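You operate a simulated robot arm through the tools that you are given. There is no shell and no other tool. Be economical: measure what you need, move in short steps, check, and stop when the job is done.

The job below is to be done with a simulated robot arm. You get a single attempt, and the scene is never put back.

Task
Fetch the stirring rod and stand it on top of the orange clamp meter.
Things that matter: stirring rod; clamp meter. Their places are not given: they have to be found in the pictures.

It is judged by the outcome, as a careful person would: the job done as asked, and still so three seconds after it is handed in. It fails if anything else is knocked over, pushed out of place, dropped, spilled or broken.

Robot
A 6-joint arm with a two-finger parallel gripper, fixed in place. Base frame: the origin is at the foot of the arm, x ahead of it, y to its left, z up; the work surface is at about z = 0. Units: mm, degrees, N and s.
With the tool pointing down near the work surface it reaches from about 140 to 580 mm from the base axis. Its first joint turns from -66.0 to 66.0 degrees. Payload 2.1 kg.
The TCP is the grasp point between the finger pads, 30 mm short of the fingertips. In the tool frame z runs along the fingers and y along their closing line. The gripper opens to 94 mm. The fingers are 28 mm wide and 10 mm thick; the gripper's body (50 by 96 mm) begins 55 mm behind the TCP.
Orientation is told as [roll, pitch, yaw] about the base's x, y, z axes, in that order, counted from this pose: with the fingers straight down and closing along the base's y, the tool's x points along the base's -x, its y along +y and its z along -z.

Tools
- The arm moves only by the tool drive_tool. Its argument "rows" is a list of rows, each a list of 3 entries, a list of its own where there are three numbers: the turn, a rotation vector about the tool's x, y, z in units of 4 degrees (1.0 is 4 degrees), then the shift along the tool's x, y, z in units of 30 mm (1.0 is 30 mm), then the closure in counts, from 0 (fully open) to 255 (shut). In form: [[[wx, wy, wz], [tx, ty, tz], fingers], ...]. A call has 1 to 8 rows; each row shifts and turns the commanded pose from where the row before left it, along the tool's axes as they then stand. A call with a number of a shift or a turn outside -1 to 1 is refused whole. Each row takes 0.2 s and may step no farther than 50 mm and 8.6 degrees from the row before; otherwise, or with a gripper value out of range, the whole call is refused. Where a pose cannot be reached the arm comes as near as it can. A force on the tool above 40 N (or 10 N above the force at the start of the call, whichever is more), or a blocked arm, ends the call early, and 0.2 s more pass. The fingers move at their own pace (about 72 mm/s each) and stop on an object; they squeeze with about 43 N. The grip force told is the motor's: it shows also when the fingers shut on nothing. Time passes only in rows, and 0.2 s behind the last, so rows that do not move let the fingers close. The reply holds the time, the measured pose of the TCP, the force on the tool along the base axes, the opening and the grip force, in the units named above and with some noise, and new pictures: "show" is both (left out), scene, wrist or none.
- Cameras (640 x 400 px; columns grow to the right, rows downward): "scene" is fixed at [46.5, -359.3, 497.4]; the picture's right is [0.87, -0.50, 0.00], its down [-0.22, -0.38, -0.90] and it looks along [0.45, 0.78, -0.44] (base axes); focal length 360 px, centre (320, 200). "wrist" rides on the gripper at [76, 14, -103] in the tool frame; the picture's right is [-0.18, 0.98, 0.00], its down [-0.75, -0.14, -0.64] and it looks along [-0.63, -0.12, 0.77] (tool axes); focal length 243 px, centre (320, 200).
- point_at(camera, pixels): for up to 12 pixels [column, row] of the newest picture of that camera ("zoom" is the newest enlarged one), the place [x, y, z] in the base frame of the surface seen there, good to about 2 mm. It takes no simulated time.
- close_up(camera, box): a new picture of the part [left, top, right, bottom] of that camera's present view, enlarged. It takes no simulated time.
- close_job(): hands the job in; it is judged then, once.

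Keep the steps short. Do not move on a guess: measure, check each grasp and each placing, and mend mistakes. In all there are 60 turns and 170 pictures (those below and enlarged ones count). Leave the gripper open and the arm clear of the work at the hand-in unless told otherwise, and finish with a single line.

The tools are called after "Emit:" by a JSON object that holds its "api" and its "payload". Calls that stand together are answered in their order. drive_tool: Moves the arm, as the interface text tells. Its arguments: {"type":"object","properties":{"rows":{"type":"array"},"show":{"type":"string","enum":["both","scene","wrist","none"]}},"required":["rows"]} The other tools are called the same way: point_at (camera, pixels) gives the place of the surface under pixels of a picture; close_up (camera, box) takes an enlarged picture of a part of a camera's view; close_job () hands the job in.

At the start:

```text
time_s: 0.0
tool_pos: [223.2, 282.1, 310.9]
ee_rot: [0.0, 0.0, 0.1]
contact_force: [0.0, 0.1, -0.1]
grip_width: 94.0
finger_force: 0.0
```

scene: 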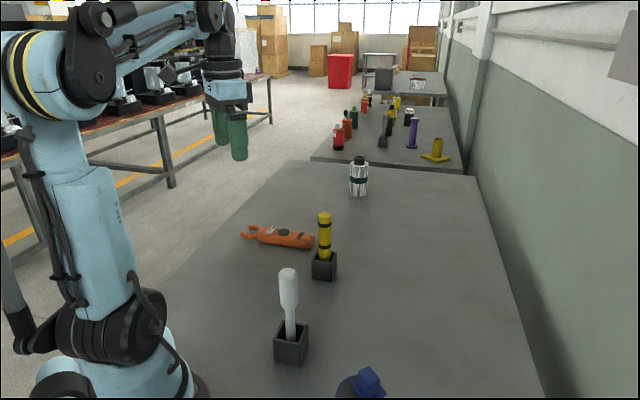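
wrist: 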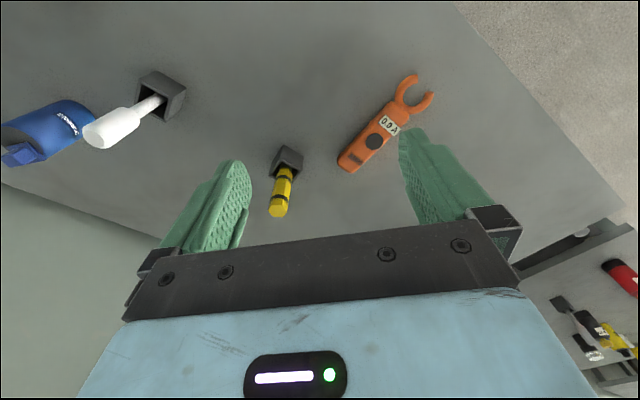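

I see a white tool in a holder near (289,310), a yellow one in a holder near (324,240), and the orange clamp meter at (278,237). I'll enlarge these to tell which one is the stirring rod.

Emit:
{"api": "close_up", "payload": {"camera": "scene", "box": [220, 190, 380, 290]}}

Emit:
{"api": "close_up", "payload": {"camera": "scene", "box": [220, 250, 400, 400]}}

Emit:
{"api": "close_up", "payload": {"camera": "wrist", "box": [0, 50, 240, 200]}}

Emit:
{"api": "close_up", "payload": {"camera": "wrist", "box": [250, 60, 450, 220]}}

```text
4.00 times, centred on (300, 240) of scene
```

zoom: 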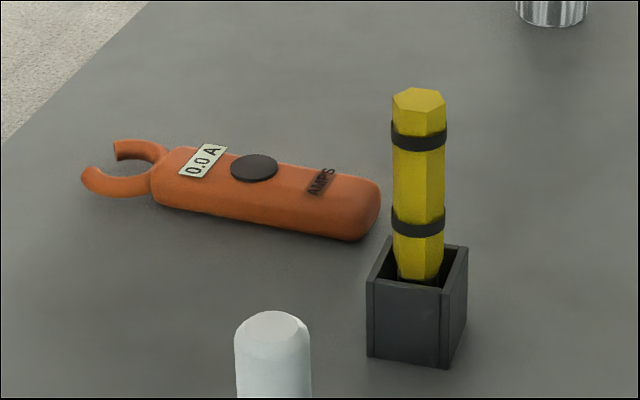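

```text
2.67 times, centred on (310, 325) of scene
```

zoom: 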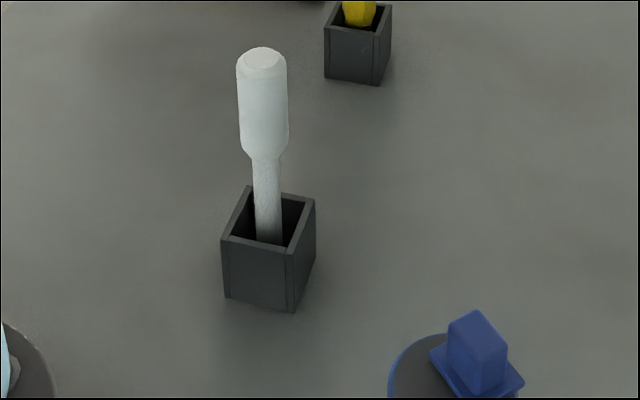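

```text
2.67 times, centred on (120, 125) of wrist
```

zoom: 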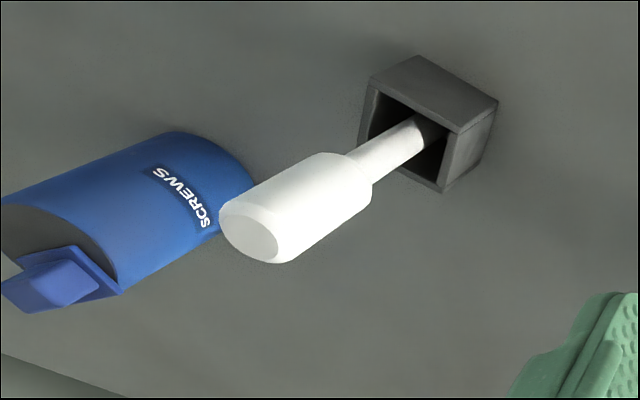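

```text
2.50 times, centred on (350, 140) of wrist
```

zoom: 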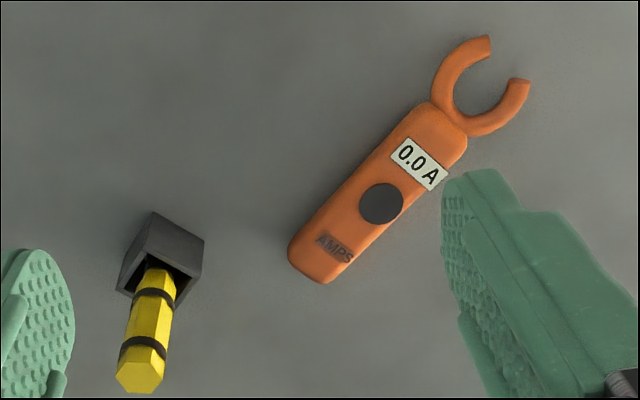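

Neither holder tool is clearly the stirring rod yet. I'll enlarge each one further, including the part inside its holder, and look at the other things on the table.

Emit:
{"api": "close_up", "payload": {"camera": "scene", "box": [300, 205, 348, 285]}}

Emit:
{"api": "close_up", "payload": {"camera": "scene", "box": [265, 260, 321, 368]}}

Emit:
{"api": "close_up", "payload": {"camera": "scene", "box": [310, 80, 470, 200]}}

Emit:
{"api": "close_up", "payload": {"camera": "wrist", "box": [255, 135, 315, 225]}}

```text
5.00 times, centred on (324, 245) of scene
```

zoom: 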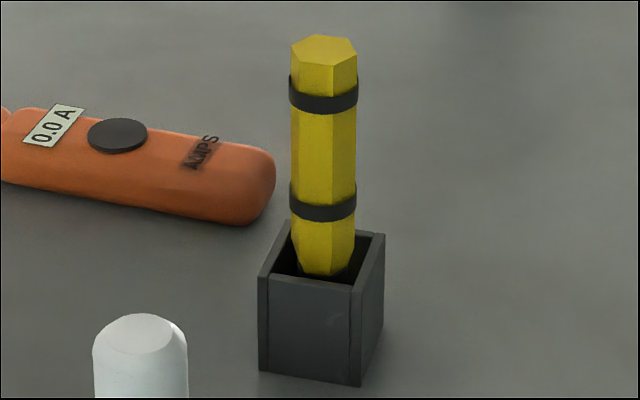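

```text
3.70 times, centred on (293, 314) of scene
```

zoom: 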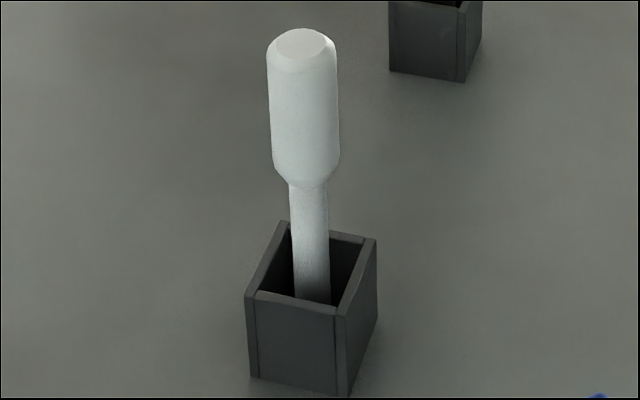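

```text
3.33 times, centred on (390, 140) of scene
```

zoom: 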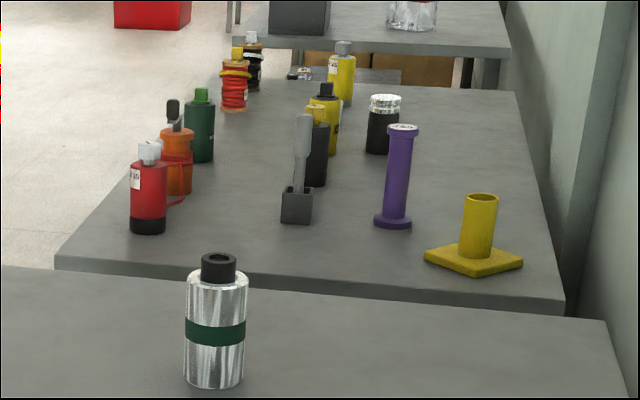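

```text
4.44 times, centred on (285, 180) of wrist
```

zoom: 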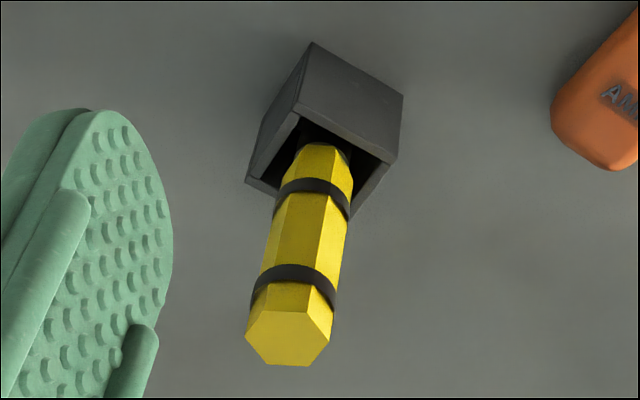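

The yellow tool has a hex handle with rubber rings and tapers to a shank, so it is a screwdriver-type tool. The plain white one, with a smooth handle and round stem, is the stirring rod. Next I measure the rod, its holder and the meter.

Emit:
{"api": "point_at", "payload": {"camera": "scene", "pixels": [[288, 272], [289, 290], [289, 304], [290, 315], [290, 325], [290, 335], [279, 337], [303, 340], [277, 358], [309, 322], [281, 322], [364, 385]]}}

Emit:
{"api": "point_at", "payload": {"camera": "wrist", "pixels": [[376, 141], [347, 162], [357, 160], [365, 168], [352, 150], [363, 151], [389, 125], [383, 140], [394, 134], [371, 150], [405, 104], [358, 172]]}}

Emit:
{"api": "close_up", "payload": {"camera": "wrist", "box": [330, 70, 440, 180]}}

```text
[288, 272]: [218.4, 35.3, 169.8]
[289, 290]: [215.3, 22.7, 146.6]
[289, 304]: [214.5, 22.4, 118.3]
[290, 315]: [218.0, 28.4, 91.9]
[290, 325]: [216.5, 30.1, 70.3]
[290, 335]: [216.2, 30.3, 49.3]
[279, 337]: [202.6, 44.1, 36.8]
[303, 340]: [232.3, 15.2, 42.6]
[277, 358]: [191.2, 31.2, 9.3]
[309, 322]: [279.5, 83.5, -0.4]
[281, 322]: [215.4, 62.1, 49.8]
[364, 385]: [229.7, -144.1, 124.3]
```

```text
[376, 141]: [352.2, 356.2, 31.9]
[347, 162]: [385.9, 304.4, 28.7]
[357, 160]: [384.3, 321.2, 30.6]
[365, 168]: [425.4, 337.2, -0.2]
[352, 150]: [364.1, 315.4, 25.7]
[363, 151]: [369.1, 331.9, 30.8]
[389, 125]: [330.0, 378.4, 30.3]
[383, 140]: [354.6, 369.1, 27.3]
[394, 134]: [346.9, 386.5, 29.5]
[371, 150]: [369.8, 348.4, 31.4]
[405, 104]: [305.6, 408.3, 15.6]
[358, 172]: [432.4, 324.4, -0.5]
```

```text
3.64 times, centred on (385, 125) of wrist
```

zoom: 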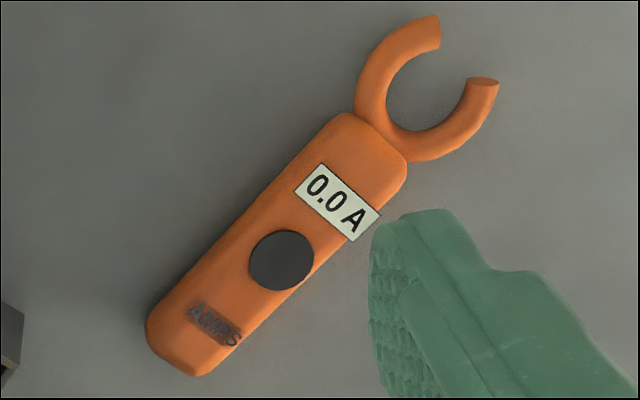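

The rod axis is near (220, 36) and its top at z≈170. The handle is about 28 mm across and the stem about 16 mm. The meter lies flat with its top at z≈30. Its round black dial is flat and wider than the stem, so it may be a good place to stand the rod. I'll measure the dial exactly, and the yellow tool to keep clear of it.

Emit:
{"api": "point_at", "payload": {"camera": "zoom", "pixels": [[281, 260], [253, 260], [310, 260], [281, 233], [281, 288], [238, 275], [250, 300], [208, 300], [185, 340], [350, 150], [365, 170], [200, 360]]}}

Emit:
{"api": "point_at", "payload": {"camera": "scene", "pixels": [[283.5, 232], [278.5, 232], [288.5, 232], [283.5, 229.5], [283.5, 234.5], [324, 214], [324, 240], [291, 236], [264, 231], [289, 268]]}}

```text
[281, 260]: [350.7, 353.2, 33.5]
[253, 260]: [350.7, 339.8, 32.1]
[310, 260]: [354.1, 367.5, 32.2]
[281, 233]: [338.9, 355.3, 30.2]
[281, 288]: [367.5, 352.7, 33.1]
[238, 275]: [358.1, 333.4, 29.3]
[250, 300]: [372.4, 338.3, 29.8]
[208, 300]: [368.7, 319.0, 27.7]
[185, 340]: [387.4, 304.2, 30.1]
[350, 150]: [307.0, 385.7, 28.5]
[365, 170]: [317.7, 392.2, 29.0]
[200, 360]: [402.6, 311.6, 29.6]
```

```text
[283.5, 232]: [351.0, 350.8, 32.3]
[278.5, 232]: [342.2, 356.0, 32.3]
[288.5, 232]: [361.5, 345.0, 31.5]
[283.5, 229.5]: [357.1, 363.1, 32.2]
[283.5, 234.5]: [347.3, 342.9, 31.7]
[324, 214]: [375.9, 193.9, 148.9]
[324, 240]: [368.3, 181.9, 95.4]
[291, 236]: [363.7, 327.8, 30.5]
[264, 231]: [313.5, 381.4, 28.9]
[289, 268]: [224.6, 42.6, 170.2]
```

The dial centre is about (352.5, 353.5), z≈32, about 28 mm wide and flat. The yellow tool is at (376, 195), top z 149, which is off my path. Now I move in -y at the present height (310) to above the rod.

Emit:
{"api": "drive_tool", "payload": {"rows": [[[0, 0, 0], [0.09, -1, 0], 0], [[0, 0, 0], [0, -1, 0], 0], [[0, 0, 0], [0, -1, 0], 0], [[0, 0, 0], [0, -1, 0], 0], [[0, 0, 0], [0, -1, 0], 0], [[0, 0, 0], [0, -1, 0], 0], [[0, 0, 0], [0, -1, 0], 0], [[0, 0, 0], [0, -1, 0], 0]], "show": "none"}}

Emit:
{"api": "drive_tool", "payload": {"rows": [[[0, 0, 0], [0, -0.2, 0.5], 0], [[0, 0, 0], [0, 0, 0.5], 0], [[0, 0, 0], [0, 0, 0], 0]]}}

```text
time_s: 1.8
tool_pos: [221.8, 42.6, 312.0]
ee_rot: [0.0, 0.0, 0.0]
contact_force: [0.5, -0.1, -0.6]
grip_width: 93.7
finger_force: 0.1
```

```text
time_s: 2.6
tool_pos: [222.2, 37.5, 279.7]
ee_rot: [-0.1, 0.0, 0.1]
contact_force: [0.5, 0.1, 0.0]
grip_width: 94.2
finger_force: 0.1
```

scene: 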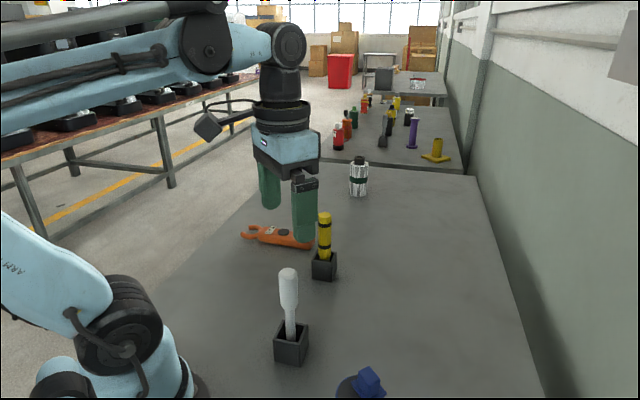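
wrist: 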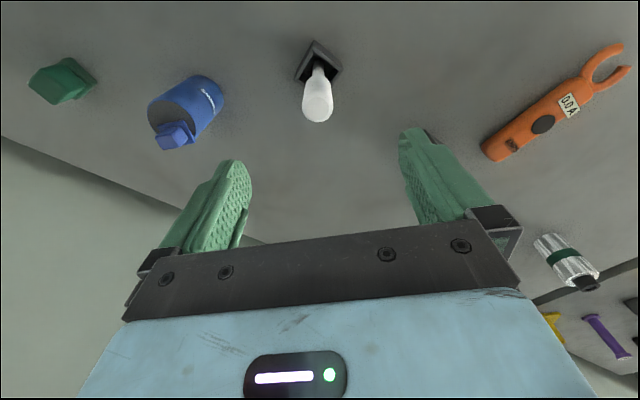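

The gripper is above the rod with the fingers either side of it. I'll check the rod's axis from the wrist view, with its cap at (317,113) and handle sides at (303,95) and (331,95).

Emit:
{"api": "point_at", "payload": {"camera": "wrist", "pixels": [[317, 115], [308, 115], [327, 115], [317, 108], [317, 120], [316, 90], [317, 70], [304, 100], [331, 100]]}}

Emit:
{"api": "close_up", "payload": {"camera": "wrist", "box": [280, 30, 360, 130]}}

```text
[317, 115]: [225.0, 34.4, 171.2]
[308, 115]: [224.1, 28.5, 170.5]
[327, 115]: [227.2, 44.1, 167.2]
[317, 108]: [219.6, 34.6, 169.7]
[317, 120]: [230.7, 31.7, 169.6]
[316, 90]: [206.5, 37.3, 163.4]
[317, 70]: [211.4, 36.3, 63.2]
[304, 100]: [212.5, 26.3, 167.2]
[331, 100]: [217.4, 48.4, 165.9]
```

```text
4.00 times, centred on (320, 80) of wrist
```

zoom: 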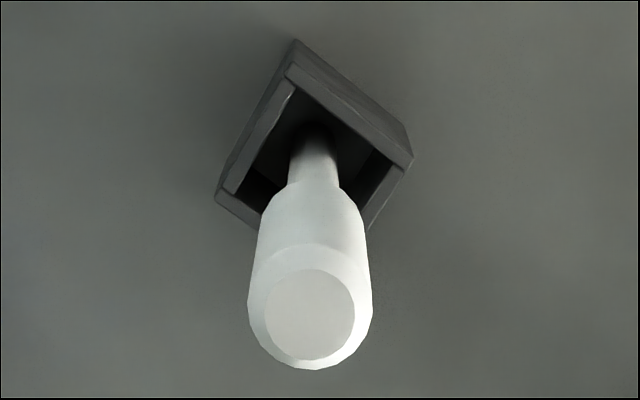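

The axis is at about (220.5, 36). I'll correct by 1.5 mm and come down to TCP z≈136, which is the middle of the handle with the gripper body well above the cap.

Emit:
{"api": "drive_tool", "payload": {"rows": [[[0, 0, 0], [0.05, -0.05, 0.8], 0], [[0, 0, 0], [0, 0, 1], 0], [[0, 0, 0], [0, 0, 1], 0], [[0, 0, 0], [0, 0, 1], 0], [[0, 0, 0], [0, 0, 0.6], 0], [[0, 0, 0], [0, 0, 0.38], 0], [[0, 0, 0], [0, 0, 0], 0]]}}

```text
time_s: 4.2
tool_pos: [221.7, 35.5, 134.4]
ee_rot: [-0.1, 0.0, 0.1]
contact_force: [0.2, -0.1, -0.4]
grip_width: 94.0
finger_force: 0.1
```

scene: 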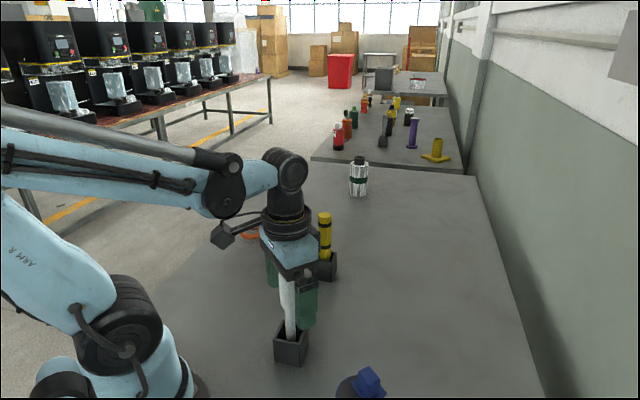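
wrist: 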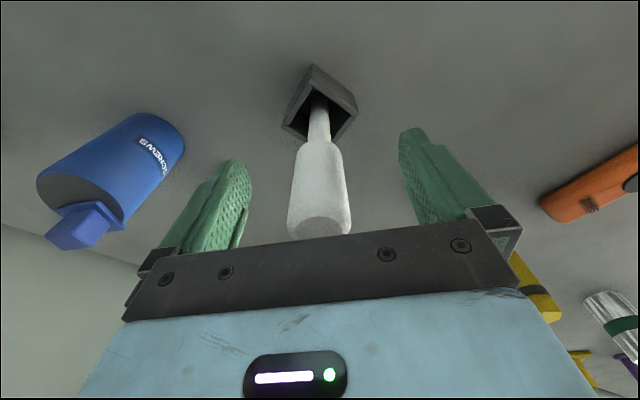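

The handle sits between the fingers, with no contact. Now I close on it without moving.

Emit:
{"api": "drive_tool", "payload": {"rows": [[[0, 0, 0], [0, 0, 0], 120], [[0, 0, 0], [0, 0, 0], 160], [[0, 0, 0], [0, 0, 0], 255], [[0, 0, 0], [0, 0, 0], 255], [[0, 0, 0], [0, 0, 0], 255]]}}

```text
time_s: 5.4
tool_pos: [220.7, 35.8, 136.0]
ee_rot: [-0.1, -0.1, 0.1]
contact_force: [0.3, -0.2, -0.5]
grip_width: 26.5
finger_force: 42.7
```

scene: 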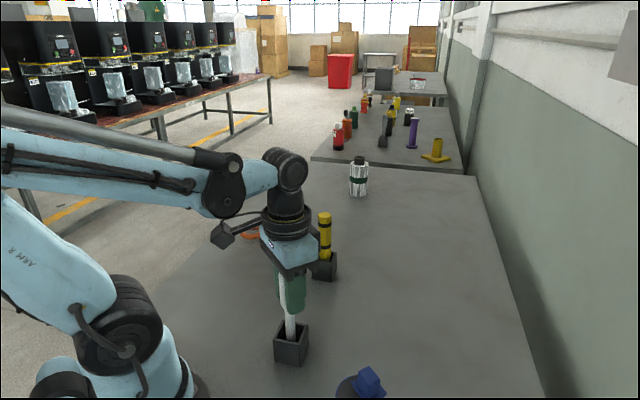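
wrist: 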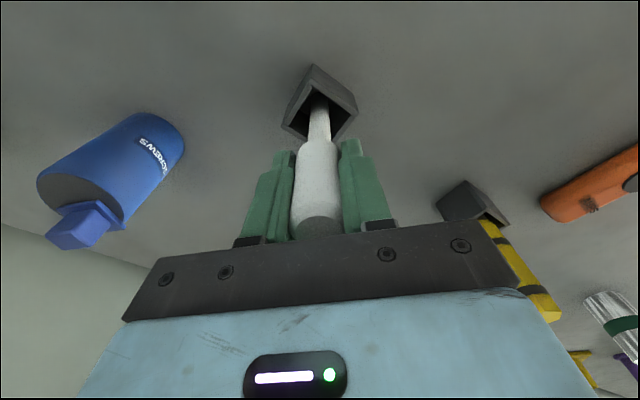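

The grip is 26.5 mm wide at 43 N, so the rod is held. I'll lift slowly and watch that the holder stays on the table.

Emit:
{"api": "drive_tool", "payload": {"rows": [[[0, 0, 0], [0, 0, -0.4], 255], [[0, 0, 0], [0, 0, -0.6], 255], [[0, 0, 0], [0, 0, -0.6], 255], [[0, 0, 0], [0, 0, -0.8], 255], [[0, 0, 0], [0, 0, 0], 255]]}}

```text
time_s: 6.6
tool_pos: [221.5, 35.3, 208.2]
ee_rot: [-0.1, 0.0, 0.0]
contact_force: [-0.1, 0.9, -1.0]
grip_width: 26.7
finger_force: 43.0
```

scene: 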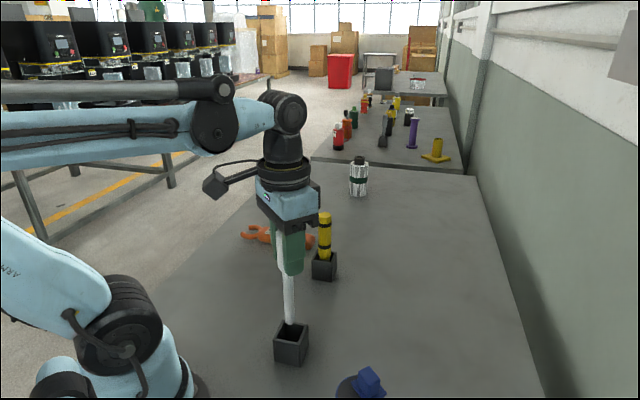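
wrist: 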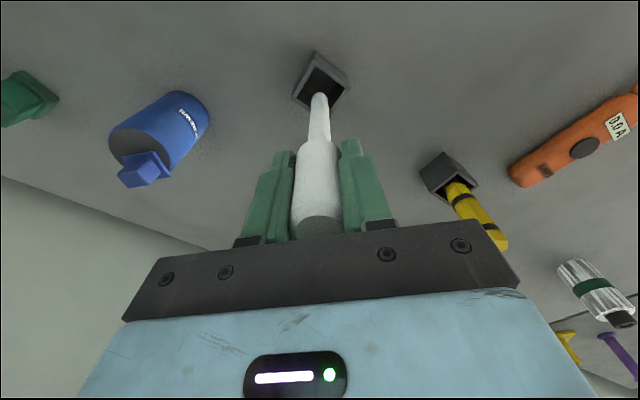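

The rod rises freely while the holder stays put. I'll lift 60 mm more and look at the rod's lower end.

Emit:
{"api": "drive_tool", "payload": {"rows": [[[0, 0, 0], [0, 0, -0.8], 255], [[0, 0, 0], [0, 0, -0.8], 255], [[0, 0, 0], [0, 0, -0.4], 255], [[0, 0, 0], [0, 0, 0], 255]]}}

Emit:
{"api": "close_up", "payload": {"camera": "scene", "box": [230, 200, 350, 370]}}

Emit:
{"api": "close_up", "payload": {"camera": "wrist", "box": [260, 40, 380, 160]}}

```text
time_s: 7.6
tool_pos: [218.9, 34.9, 268.4]
ee_rot: [0.0, 0.0, 0.0]
contact_force: [-1.0, 0.1, 0.1]
grip_width: 26.9
finger_force: 42.7
```

scene: 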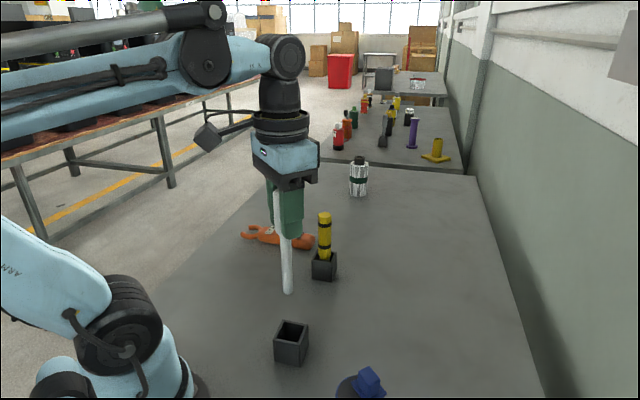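
wrist: 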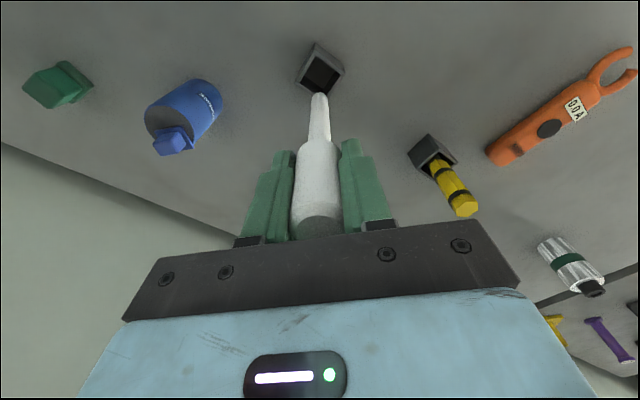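

```text
2.35 times, centred on (290, 285) of scene
```

zoom: 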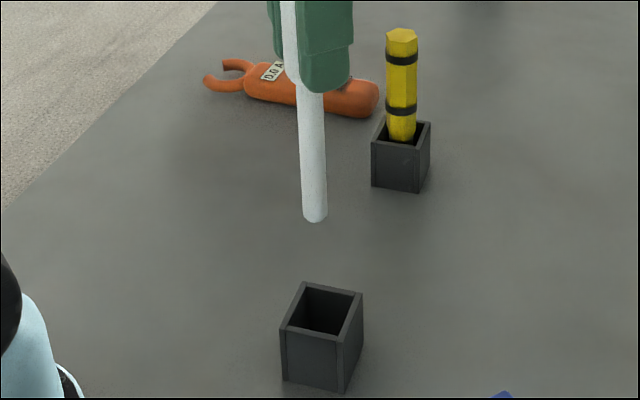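

```text
3.33 times, centred on (320, 100) of wrist
```

zoom: 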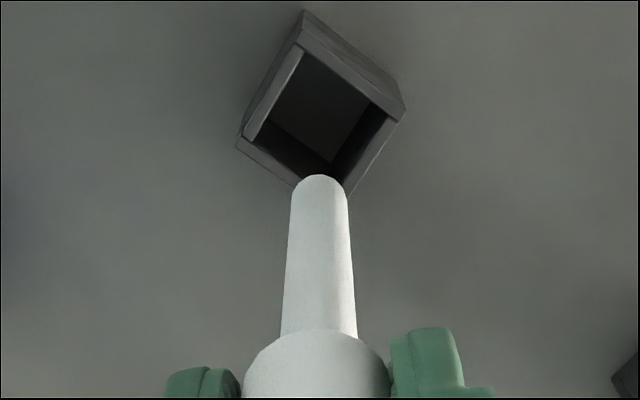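

The full stem is visible, with its end near scene (289,292). I need to know whether the foot is flat, so I'll enlarge it and measure the stem for tilt.

Emit:
{"api": "close_up", "payload": {"camera": "scene", "box": [270, 270, 306, 300]}}

Emit:
{"api": "point_at", "payload": {"camera": "scene", "pixels": [[285, 245], [286, 255], [286, 265], [287, 275], [287, 285], [288, 290], [288, 292], [288, 294], [283, 285], [292, 285], [278, 210]]}}

Emit:
{"api": "point_at", "payload": {"camera": "wrist", "pixels": [[319, 97], [319, 105], [319, 115], [319, 125], [319, 135], [313, 100], [325, 100], [318, 150]]}}

```text
13.33 times, centred on (288, 285) of scene
```

zoom: 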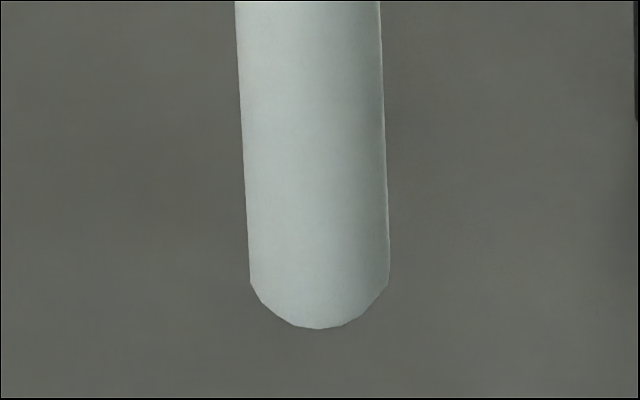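

```text
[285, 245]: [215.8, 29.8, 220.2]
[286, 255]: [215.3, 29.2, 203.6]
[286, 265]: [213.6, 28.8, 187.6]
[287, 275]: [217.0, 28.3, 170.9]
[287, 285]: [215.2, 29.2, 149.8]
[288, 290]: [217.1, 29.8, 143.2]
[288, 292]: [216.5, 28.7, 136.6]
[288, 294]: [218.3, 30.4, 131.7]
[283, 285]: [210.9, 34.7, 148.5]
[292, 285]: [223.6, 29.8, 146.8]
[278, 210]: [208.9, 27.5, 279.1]
```

```text
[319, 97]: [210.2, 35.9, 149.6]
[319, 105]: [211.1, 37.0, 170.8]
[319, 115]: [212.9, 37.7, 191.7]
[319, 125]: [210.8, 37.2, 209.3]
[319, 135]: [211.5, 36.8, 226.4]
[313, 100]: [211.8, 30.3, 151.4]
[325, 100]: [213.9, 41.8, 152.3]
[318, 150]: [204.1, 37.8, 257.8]
```

The foot is a flat-ended cylinder about 15.6 mm across, and the stem is vertical. The foot is about 135 mm below the TCP. Next I carry it in +y at this height, clear of everything, then in +x to above the dial.

Emit:
{"api": "drive_tool", "payload": {"rows": [[[0, 0, 0], [0, 0.6, 0], 255], [[0, 0, 0], [0, 0.9, 0], 255], [[0, 0, 0], [0, 1, 0], 255], [[0, 0, 0], [0, 1, 0], 255], [[0, 0, 0], [0, 1, 0], 255], [[0, 0, 0], [0, 1, 0], 255], [[0, 0, 0], [0, 1, 0], 255], [[0, 0, 0], [0, 1, 0], 255]], "show": "none"}}

Emit:
{"api": "drive_tool", "payload": {"rows": [[[0, 0, 0], [0, 1, 0], 255], [[0, 0, 0], [0, 1, 0], 255], [[0, 0, 0], [0, 0.7, 0], 255], [[0, 0, 0], [0, 0.42, 0], 255], [[0, 0, 0], [-0.5, 0, 0], 255], [[0, 0, 0], [-0.8, 0, 0], 255], [[0, 0, 0], [-0.8, 0, 0], 255], [[0, 0, 0], [-0.8, 0, 0], 255]]}}

```text
time_s: 9.4
tool_pos: [219.6, 261.5, 268.2]
ee_rot: [-0.1, 0.0, 0.0]
contact_force: [-0.2, -0.2, -0.9]
grip_width: 27.0
finger_force: 42.6
```

```text
time_s: 11.2
tool_pos: [307.1, 353.9, 268.9]
ee_rot: [0.1, 0.0, 0.0]
contact_force: [-0.4, 0.4, -0.1]
grip_width: 26.9
finger_force: 42.9
```

scene: 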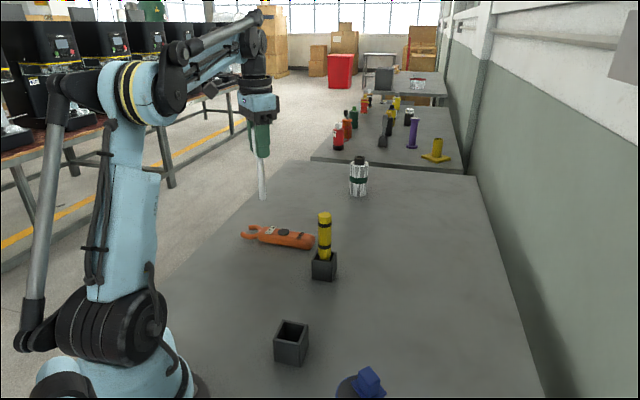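
wrist: 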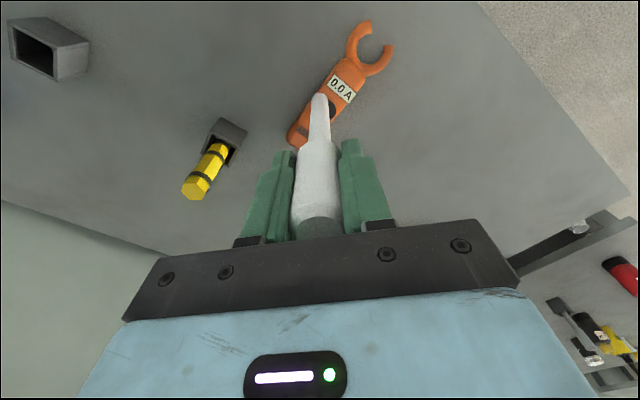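

The rod is held steady. I'll go 45 mm more in +x, then down to TCP z≈195, which puts the foot about 27 mm above the dial, and check.

Emit:
{"api": "drive_tool", "payload": {"rows": [[[0, 0, 0], [-0.8, 0, 0], 255], [[0, 0, 0], [-0.5, 0, 0], 255], [[0, 0, 0], [-0.22, 0, 0], 255], [[0, 0, 0], [0, 0, 0.6], 255], [[0, 0, 0], [0, 0, 0.8], 255], [[0, 0, 0], [0, 0, 0.7], 255], [[0, 0, 0], [0, 0, 0.35], 255], [[0, 0, 0], [0, 0, 0], 255]]}}

Emit:
{"api": "close_up", "payload": {"camera": "scene", "box": [220, 150, 348, 250]}}

```text
time_s: 13.0
tool_pos: [354.8, 353.3, 195.6]
ee_rot: [0.0, 0.1, 0.0]
contact_force: [0.3, -0.6, -0.3]
grip_width: 26.8
finger_force: 43.3
```

scene: 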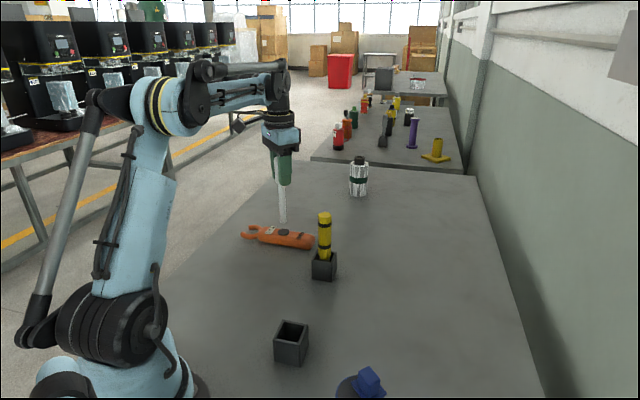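
wrist: 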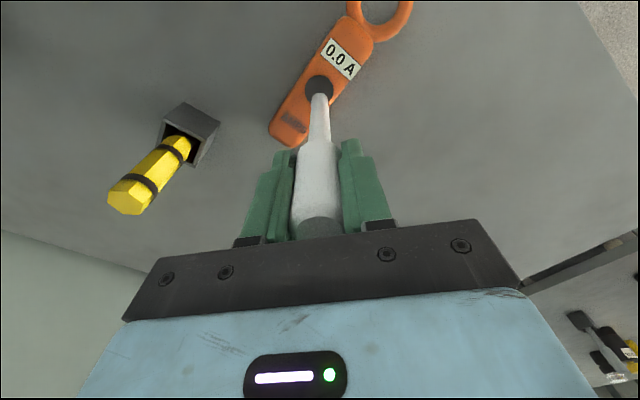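

```text
4.00 times, centred on (284, 200) of scene
```

zoom: 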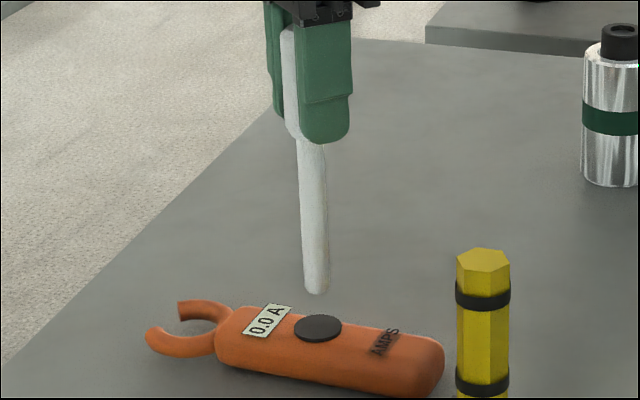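

Looks well aligned. I'll measure the foot and the dial again in these newest pictures.

Emit:
{"api": "point_at", "payload": {"camera": "zoom", "pixels": [[316, 285], [314, 240], [311, 200], [318, 322], [318, 328], [299, 328], [338, 328], [318, 338]]}}

Emit:
{"api": "point_at", "payload": {"camera": "wrist", "pixels": [[319, 97], [319, 110], [319, 125], [313, 82], [308, 92], [317, 78], [330, 86], [319, 87]]}}

Emit:
{"api": "close_up", "payload": {"camera": "wrist", "box": [270, 50, 370, 150]}}

```text
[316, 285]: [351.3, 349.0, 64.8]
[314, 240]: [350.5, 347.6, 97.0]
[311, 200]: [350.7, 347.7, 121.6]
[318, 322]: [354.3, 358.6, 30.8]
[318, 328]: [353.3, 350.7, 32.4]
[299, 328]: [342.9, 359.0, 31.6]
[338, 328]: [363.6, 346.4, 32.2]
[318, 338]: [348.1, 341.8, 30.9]
```

```text
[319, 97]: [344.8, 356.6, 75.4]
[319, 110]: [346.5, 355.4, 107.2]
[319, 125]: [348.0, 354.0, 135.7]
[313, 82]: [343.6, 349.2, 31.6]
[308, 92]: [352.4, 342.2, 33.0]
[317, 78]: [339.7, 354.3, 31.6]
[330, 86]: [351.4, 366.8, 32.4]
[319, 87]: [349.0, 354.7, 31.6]
```

```text
4.00 times, centred on (320, 100) of wrist
```

zoom: 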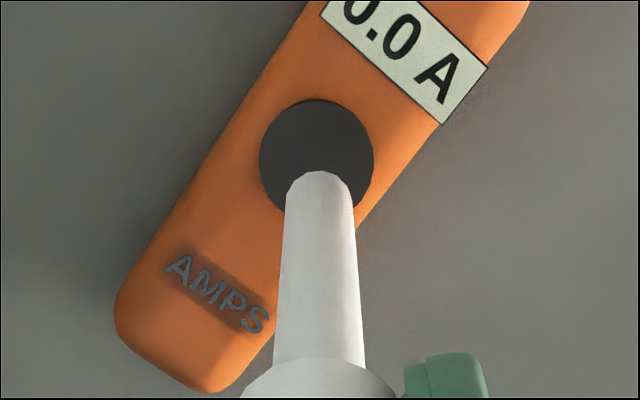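

The rod axis is at about (354, 355) and the dial centre at about (353, 353.5), with the foot near z≈60. I'll correct by about 1 mm and go down 21 mm.

Emit:
{"api": "drive_tool", "payload": {"rows": [[[0, 0, 0], [0.03, -0.04, 0.3], 255], [[0, 0, 0], [0, 0, 0.25], 255], [[0, 0, 0], [0, 0, 0.15], 255], [[0, 0, 0], [0, 0, 0], 255]], "show": "scene"}}

Emit:
{"api": "close_up", "payload": {"camera": "scene", "box": [248, 200, 320, 250]}}

```text
time_s: 14.0
tool_pos: [352.0, 352.6, 176.1]
ee_rot: [0.1, 0.0, 0.0]
contact_force: [-0.4, 0.6, -0.4]
grip_width: 26.5
finger_force: 43.2
```

scene: 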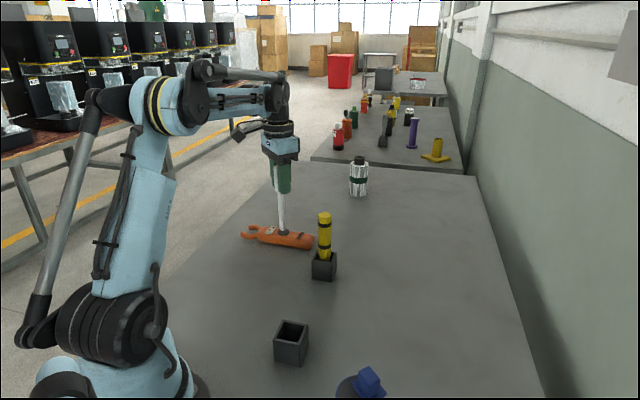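

```text
8.00 times, centred on (284, 225) of scene
```

zoom: 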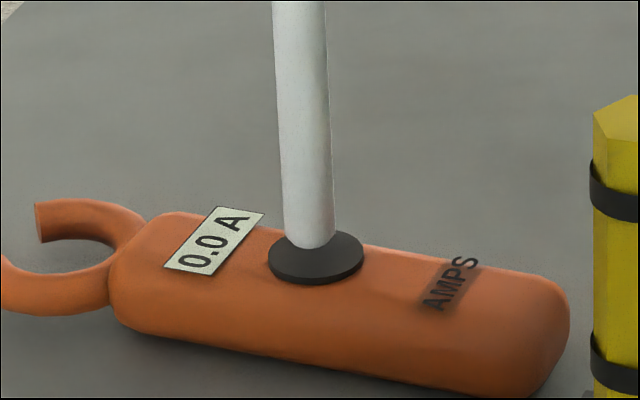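

The foot is a few mm above the dial with no force. I'll go down in 1 mm rows, then read the force.

Emit:
{"api": "drive_tool", "payload": {"rows": [[[0, 0, 0], [0, 0, 0.05], 255], [[0, 0, 0], [0, 0, 0.05], 255], [[0, 0, 0], [0, 0, 0.03], 255], [[0, 0, 0], [0, 0, 0], 255]], "show": "none"}}

Emit:
{"api": "close_up", "payload": {"camera": "scene", "box": [248, 200, 320, 250]}}

```text
time_s: 15.0
tool_pos: [352.5, 352.8, 170.5]
ee_rot: [0.0, -0.1, 0.1]
contact_force: [0.6, -0.2, -0.1]
grip_width: 26.5
finger_force: 42.8
```

```text
8.00 times, centred on (284, 225) of scene
```

zoom: 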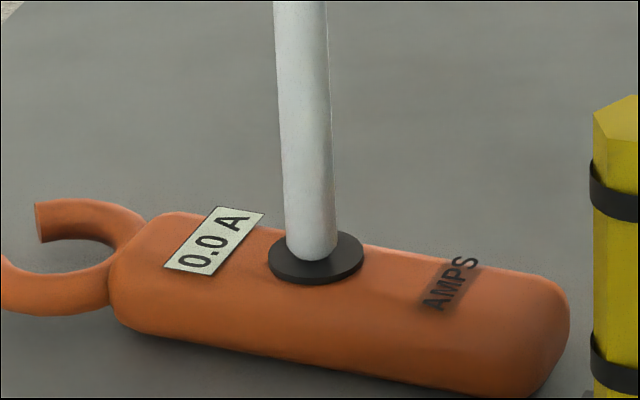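

There's no contact yet and about 3 mm left. I'll continue in small steps.

Emit:
{"api": "drive_tool", "payload": {"rows": [[[0, 0, 0], [0, 0, 0.03], 255], [[0, 0, 0], [0, 0, 0.03], 255], [[0, 0, 0], [0, 0, 0], 255]], "show": "none"}}

Emit:
{"api": "close_up", "payload": {"camera": "scene", "box": [248, 200, 320, 250]}}

```text
time_s: 15.8
tool_pos: [351.5, 352.7, 168.7]
ee_rot: [0.0, 0.0, 0.0]
contact_force: [1.2, -0.7, -0.4]
grip_width: 26.8
finger_force: 43.4
```

```text
8.00 times, centred on (284, 225) of scene
```

zoom: 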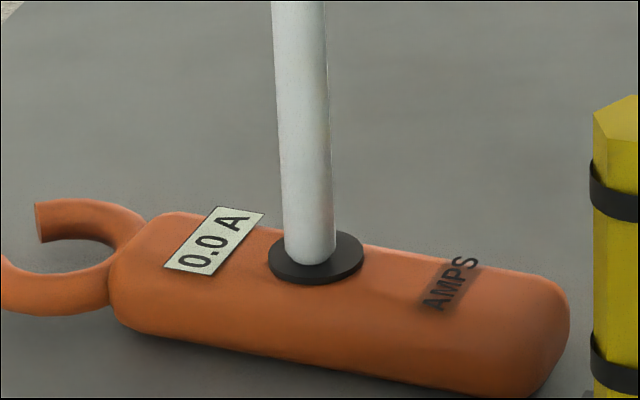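

Still no upward force. I'll step down 1 mm at a time and nudge +x by 0.6 mm.

Emit:
{"api": "drive_tool", "payload": {"rows": [[[0, 0, 0], [-0.02, 0, 0.03], 255], [[0, 0, 0], [0, 0, 0], 255]], "show": "none"}}

Emit:
{"api": "drive_tool", "payload": {"rows": [[[0, 0, 0], [0, 0, 0.03], 255], [[0, 0, 0], [0, 0, 0], 255]], "show": "none"}}

Emit:
{"api": "close_up", "payload": {"camera": "scene", "box": [248, 200, 320, 250]}}

```text
time_s: 16.4
tool_pos: [353.0, 353.3, 167.5]
ee_rot: [-0.1, -0.1, 0.0]
contact_force: [-0.9, -0.3, -1.1]
grip_width: 26.7
finger_force: 43.2
```

```text
time_s: 17.0
tool_pos: [352.7, 352.1, 166.9]
ee_rot: [0.0, -0.1, 0.0]
contact_force: [0.0, 0.7, -1.2]
grip_width: 26.5
finger_force: 43.0
```

```text
8.00 times, centred on (284, 225) of scene
```

zoom: 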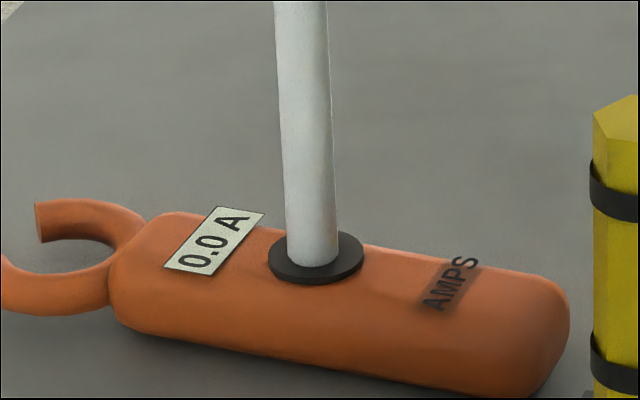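

The foot front edge (row ~268) is nearly at its touching position, and there's no clear contact force yet. I'll continue in 0.6–0.9 mm steps.

Emit:
{"api": "drive_tool", "payload": {"rows": [[[0, 0, 0], [0, 0, 0.03], 255], [[0, 0, 0], [0, 0, 0], 255]], "show": "none"}}

Emit:
{"api": "drive_tool", "payload": {"rows": [[[0, 0, 0], [0, 0, 0.02], 255], [[0, 0, 0], [0, 0, 0], 255]], "show": "none"}}

Emit:
{"api": "close_up", "payload": {"camera": "scene", "box": [248, 200, 320, 250]}}

```text
time_s: 17.6
tool_pos: [352.0, 352.3, 166.2]
ee_rot: [0.0, 0.0, 0.0]
contact_force: [0.4, -0.1, -0.8]
grip_width: 26.8
finger_force: 42.7
```

```text
time_s: 18.2
tool_pos: [353.1, 352.7, 167.0]
ee_rot: [0.0, 0.0, 0.1]
contact_force: [-2.1, -0.1, 6.3]
grip_width: 26.7
finger_force: 42.8
```

```text
8.00 times, centred on (284, 225) of scene
```

zoom: 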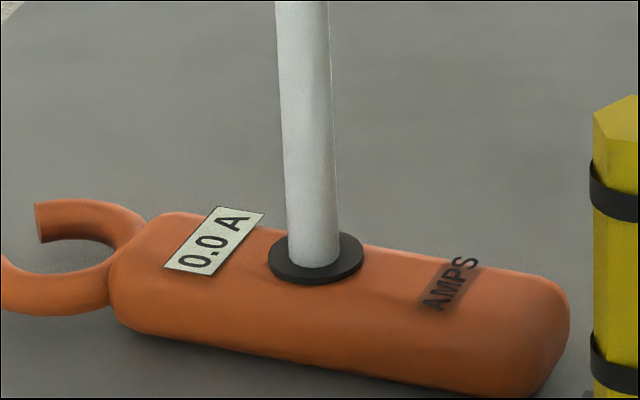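

Upward force is 6.3 N, so the foot is seated, roughly in the middle of the dial. I'll ease off 0.3 mm and then open the fingers gradually.

Emit:
{"api": "drive_tool", "payload": {"rows": [[[0, 0, 0], [0, 0, -0.01], 255], [[0, 0, 0], [0, 0, 0], 255]], "show": "none"}}

Emit:
{"api": "drive_tool", "payload": {"rows": [[[0, 0, 0], [0, 0, 0], 186], [[0, 0, 0], [0, 0, 0], 181], [[0, 0, 0], [0, 0, 0], 178], [[0, 0, 0], [0, 0, 0], 175], [[0, 0, 0], [0, 0, 0], 172], [[0, 0, 0], [0, 0, 0], 172]]}}

Emit:
{"api": "close_up", "payload": {"camera": "scene", "box": [236, 150, 332, 250]}}

```text
time_s: 18.8
tool_pos: [352.4, 352.9, 166.1]
ee_rot: [0.0, 0.0, 0.0]
contact_force: [-1.0, -0.5, 16.1]
grip_width: 26.6
finger_force: 42.6
```

```text
time_s: 20.2
tool_pos: [353.6, 352.2, 165.9]
ee_rot: [0.0, 0.0, 0.1]
contact_force: [0.2, -0.5, -0.4]
grip_width: 30.8
finger_force: 0.2
```

scene: 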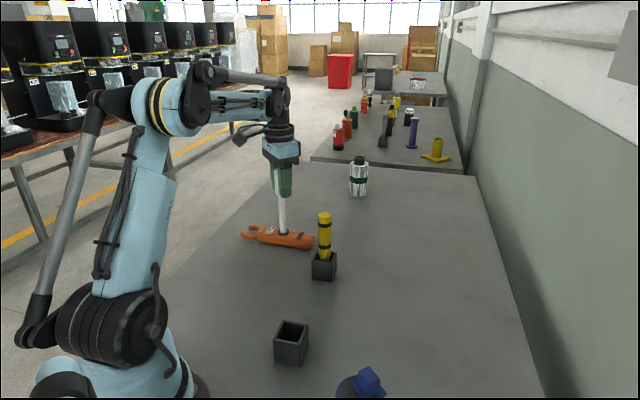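
wrist: 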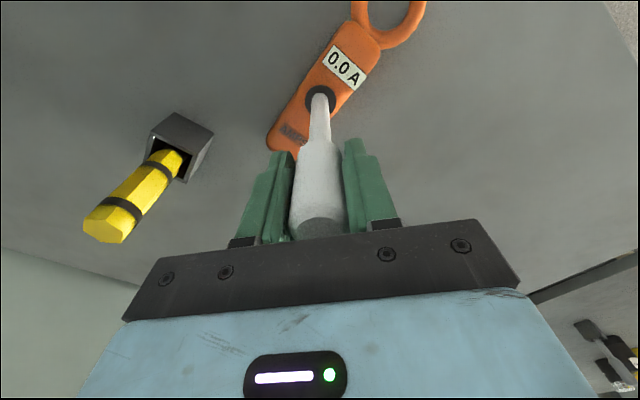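

```text
4.00 times, centred on (284, 200) of scene
```

zoom: 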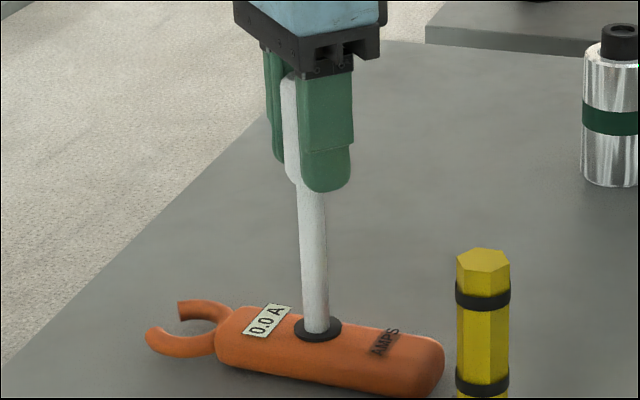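

The fingers are free with no force, and the rod stands. I'll wait about a second with this small gap and measure whether it stays upright.

Emit:
{"api": "drive_tool", "payload": {"rows": [[[0, 0, 0], [0, 0, 0], 168], [[0, 0, 0], [0, 0, 0], 168], [[0, 0, 0], [0, 0, 0], 165], [[0, 0, 0], [0, 0, 0], 165], [[0, 0, 0], [0, 0, 0], 165]], "show": "wrist"}}

Emit:
{"api": "close_up", "payload": {"camera": "scene", "box": [236, 150, 332, 250]}}

Emit:
{"api": "point_at", "payload": {"camera": "scene", "pixels": [[280, 200], [281, 210], [282, 220], [282, 228], [276, 175], [277, 190]]}}

Emit:
{"api": "point_at", "payload": {"camera": "wrist", "pixels": [[319, 100], [319, 110], [319, 120], [319, 130], [318, 150], [318, 190]]}}

```text
time_s: 21.4
tool_pos: [353.2, 353.0, 166.3]
ee_rot: [0.0, 0.0, 0.0]
contact_force: [0.2, 1.0, 0.7]
grip_width: 33.2
finger_force: 0.0
```

wrist: 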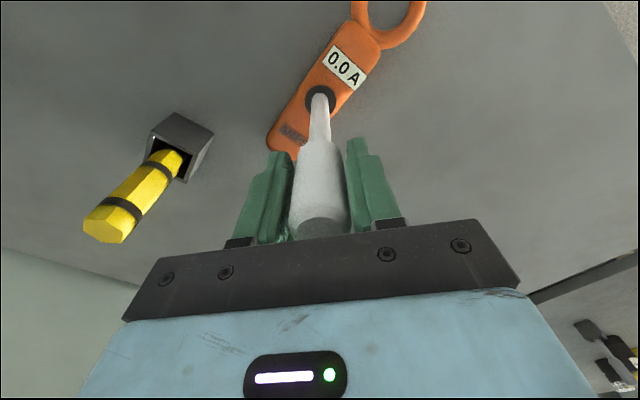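

```text
4.00 times, centred on (284, 200) of scene
```

zoom: 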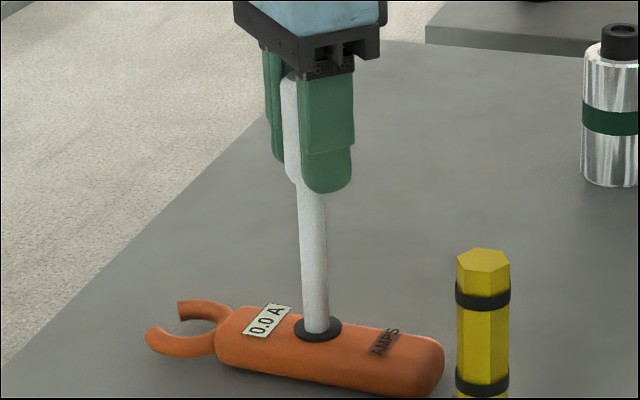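

```text
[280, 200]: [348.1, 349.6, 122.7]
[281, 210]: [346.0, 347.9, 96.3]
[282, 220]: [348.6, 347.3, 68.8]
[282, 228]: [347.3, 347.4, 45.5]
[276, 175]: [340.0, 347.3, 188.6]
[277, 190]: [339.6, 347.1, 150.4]
```

```text
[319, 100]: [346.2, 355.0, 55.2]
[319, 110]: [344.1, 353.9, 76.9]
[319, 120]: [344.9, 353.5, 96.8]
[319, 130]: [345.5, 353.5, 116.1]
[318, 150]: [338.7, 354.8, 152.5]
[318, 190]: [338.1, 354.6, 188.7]
```

The rod is upright (axis x,y constant along its height) and stands freely. I'll open fully, then rise straight up.

Emit:
{"api": "drive_tool", "payload": {"rows": [[[0, 0, 0], [0, 0, 0], 120], [[0, 0, 0], [0, 0, 0], 60], [[0, 0, 0], [0, 0, 0], 0], [[0, 0, 0], [0, 0, 0], 0]], "show": "wrist"}}

```text
time_s: 22.4
tool_pos: [352.9, 352.4, 165.1]
ee_rot: [0.0, 0.0, 0.0]
contact_force: [-0.4, -0.1, 0.5]
grip_width: 93.9
finger_force: 0.1
```

wrist: 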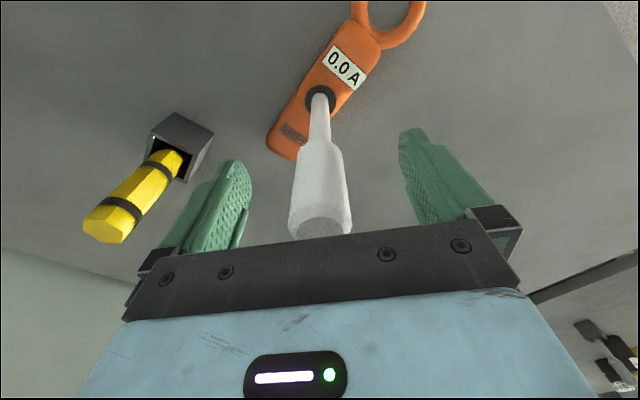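

The gripper is fully open and the rod is still standing centred. Now straight up 135 mm.

Emit:
{"api": "drive_tool", "payload": {"rows": [[[0, 0, 0], [0, 0, -0.3], 0], [[0, 0, 0], [0, 0, -0.6], 0], [[0, 0, 0], [0, 0, -0.8], 0], [[0, 0, 0], [0, 0, -0.8], 0], [[0, 0, 0], [0, 0, -0.8], 0], [[0, 0, 0], [0, 0, -0.8], 0], [[0, 0, 0], [0, 0, -0.4], 0], [[0, 0, 0], [0, 0, 0], 0]]}}

Emit:
{"api": "close_up", "payload": {"camera": "scene", "box": [236, 150, 332, 250]}}

```text
time_s: 24.2
tool_pos: [354.0, 351.9, 300.6]
ee_rot: [0.0, 0.0, 0.0]
contact_force: [0.1, -0.6, -0.3]
grip_width: 94.2
finger_force: 0.1
```

scene: 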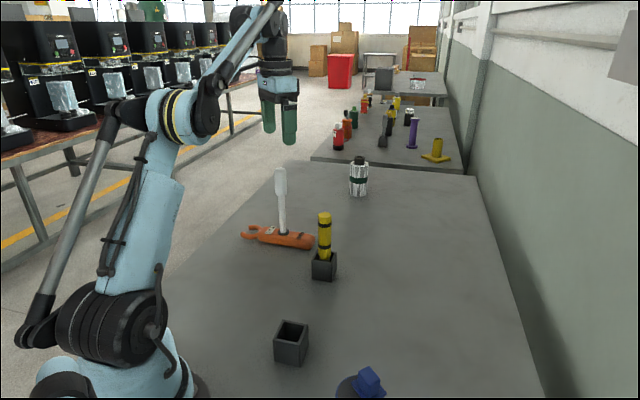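
wrist: 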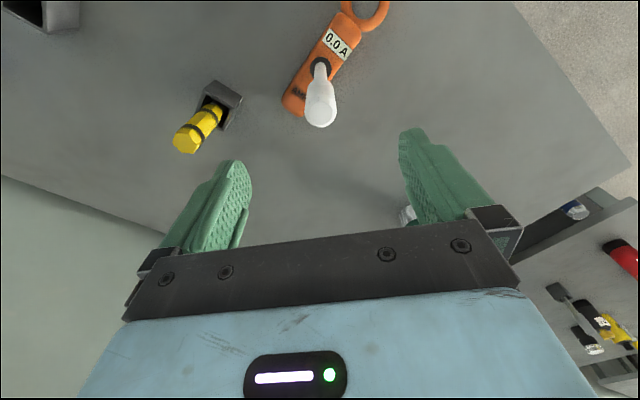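

```text
4.00 times, centred on (284, 200) of scene
```

zoom: 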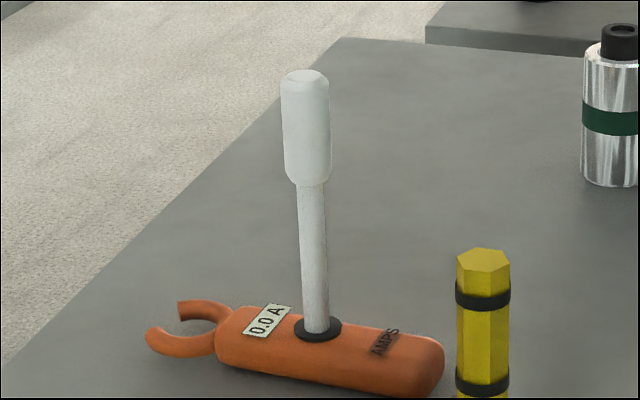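

The rod stands upright on the meter's dial, nothing else has moved, and the gripper is open and well clear above. I'm handing in.

Emit:
{"api": "close_job", "payload": {}}

```text
The job is handed in.
```

The stirring rod (I took this to be the white tool, not the yellow one) is standing upright on the dial of the orange clamp meter, with nothing else disturbed and the gripper open and clear.
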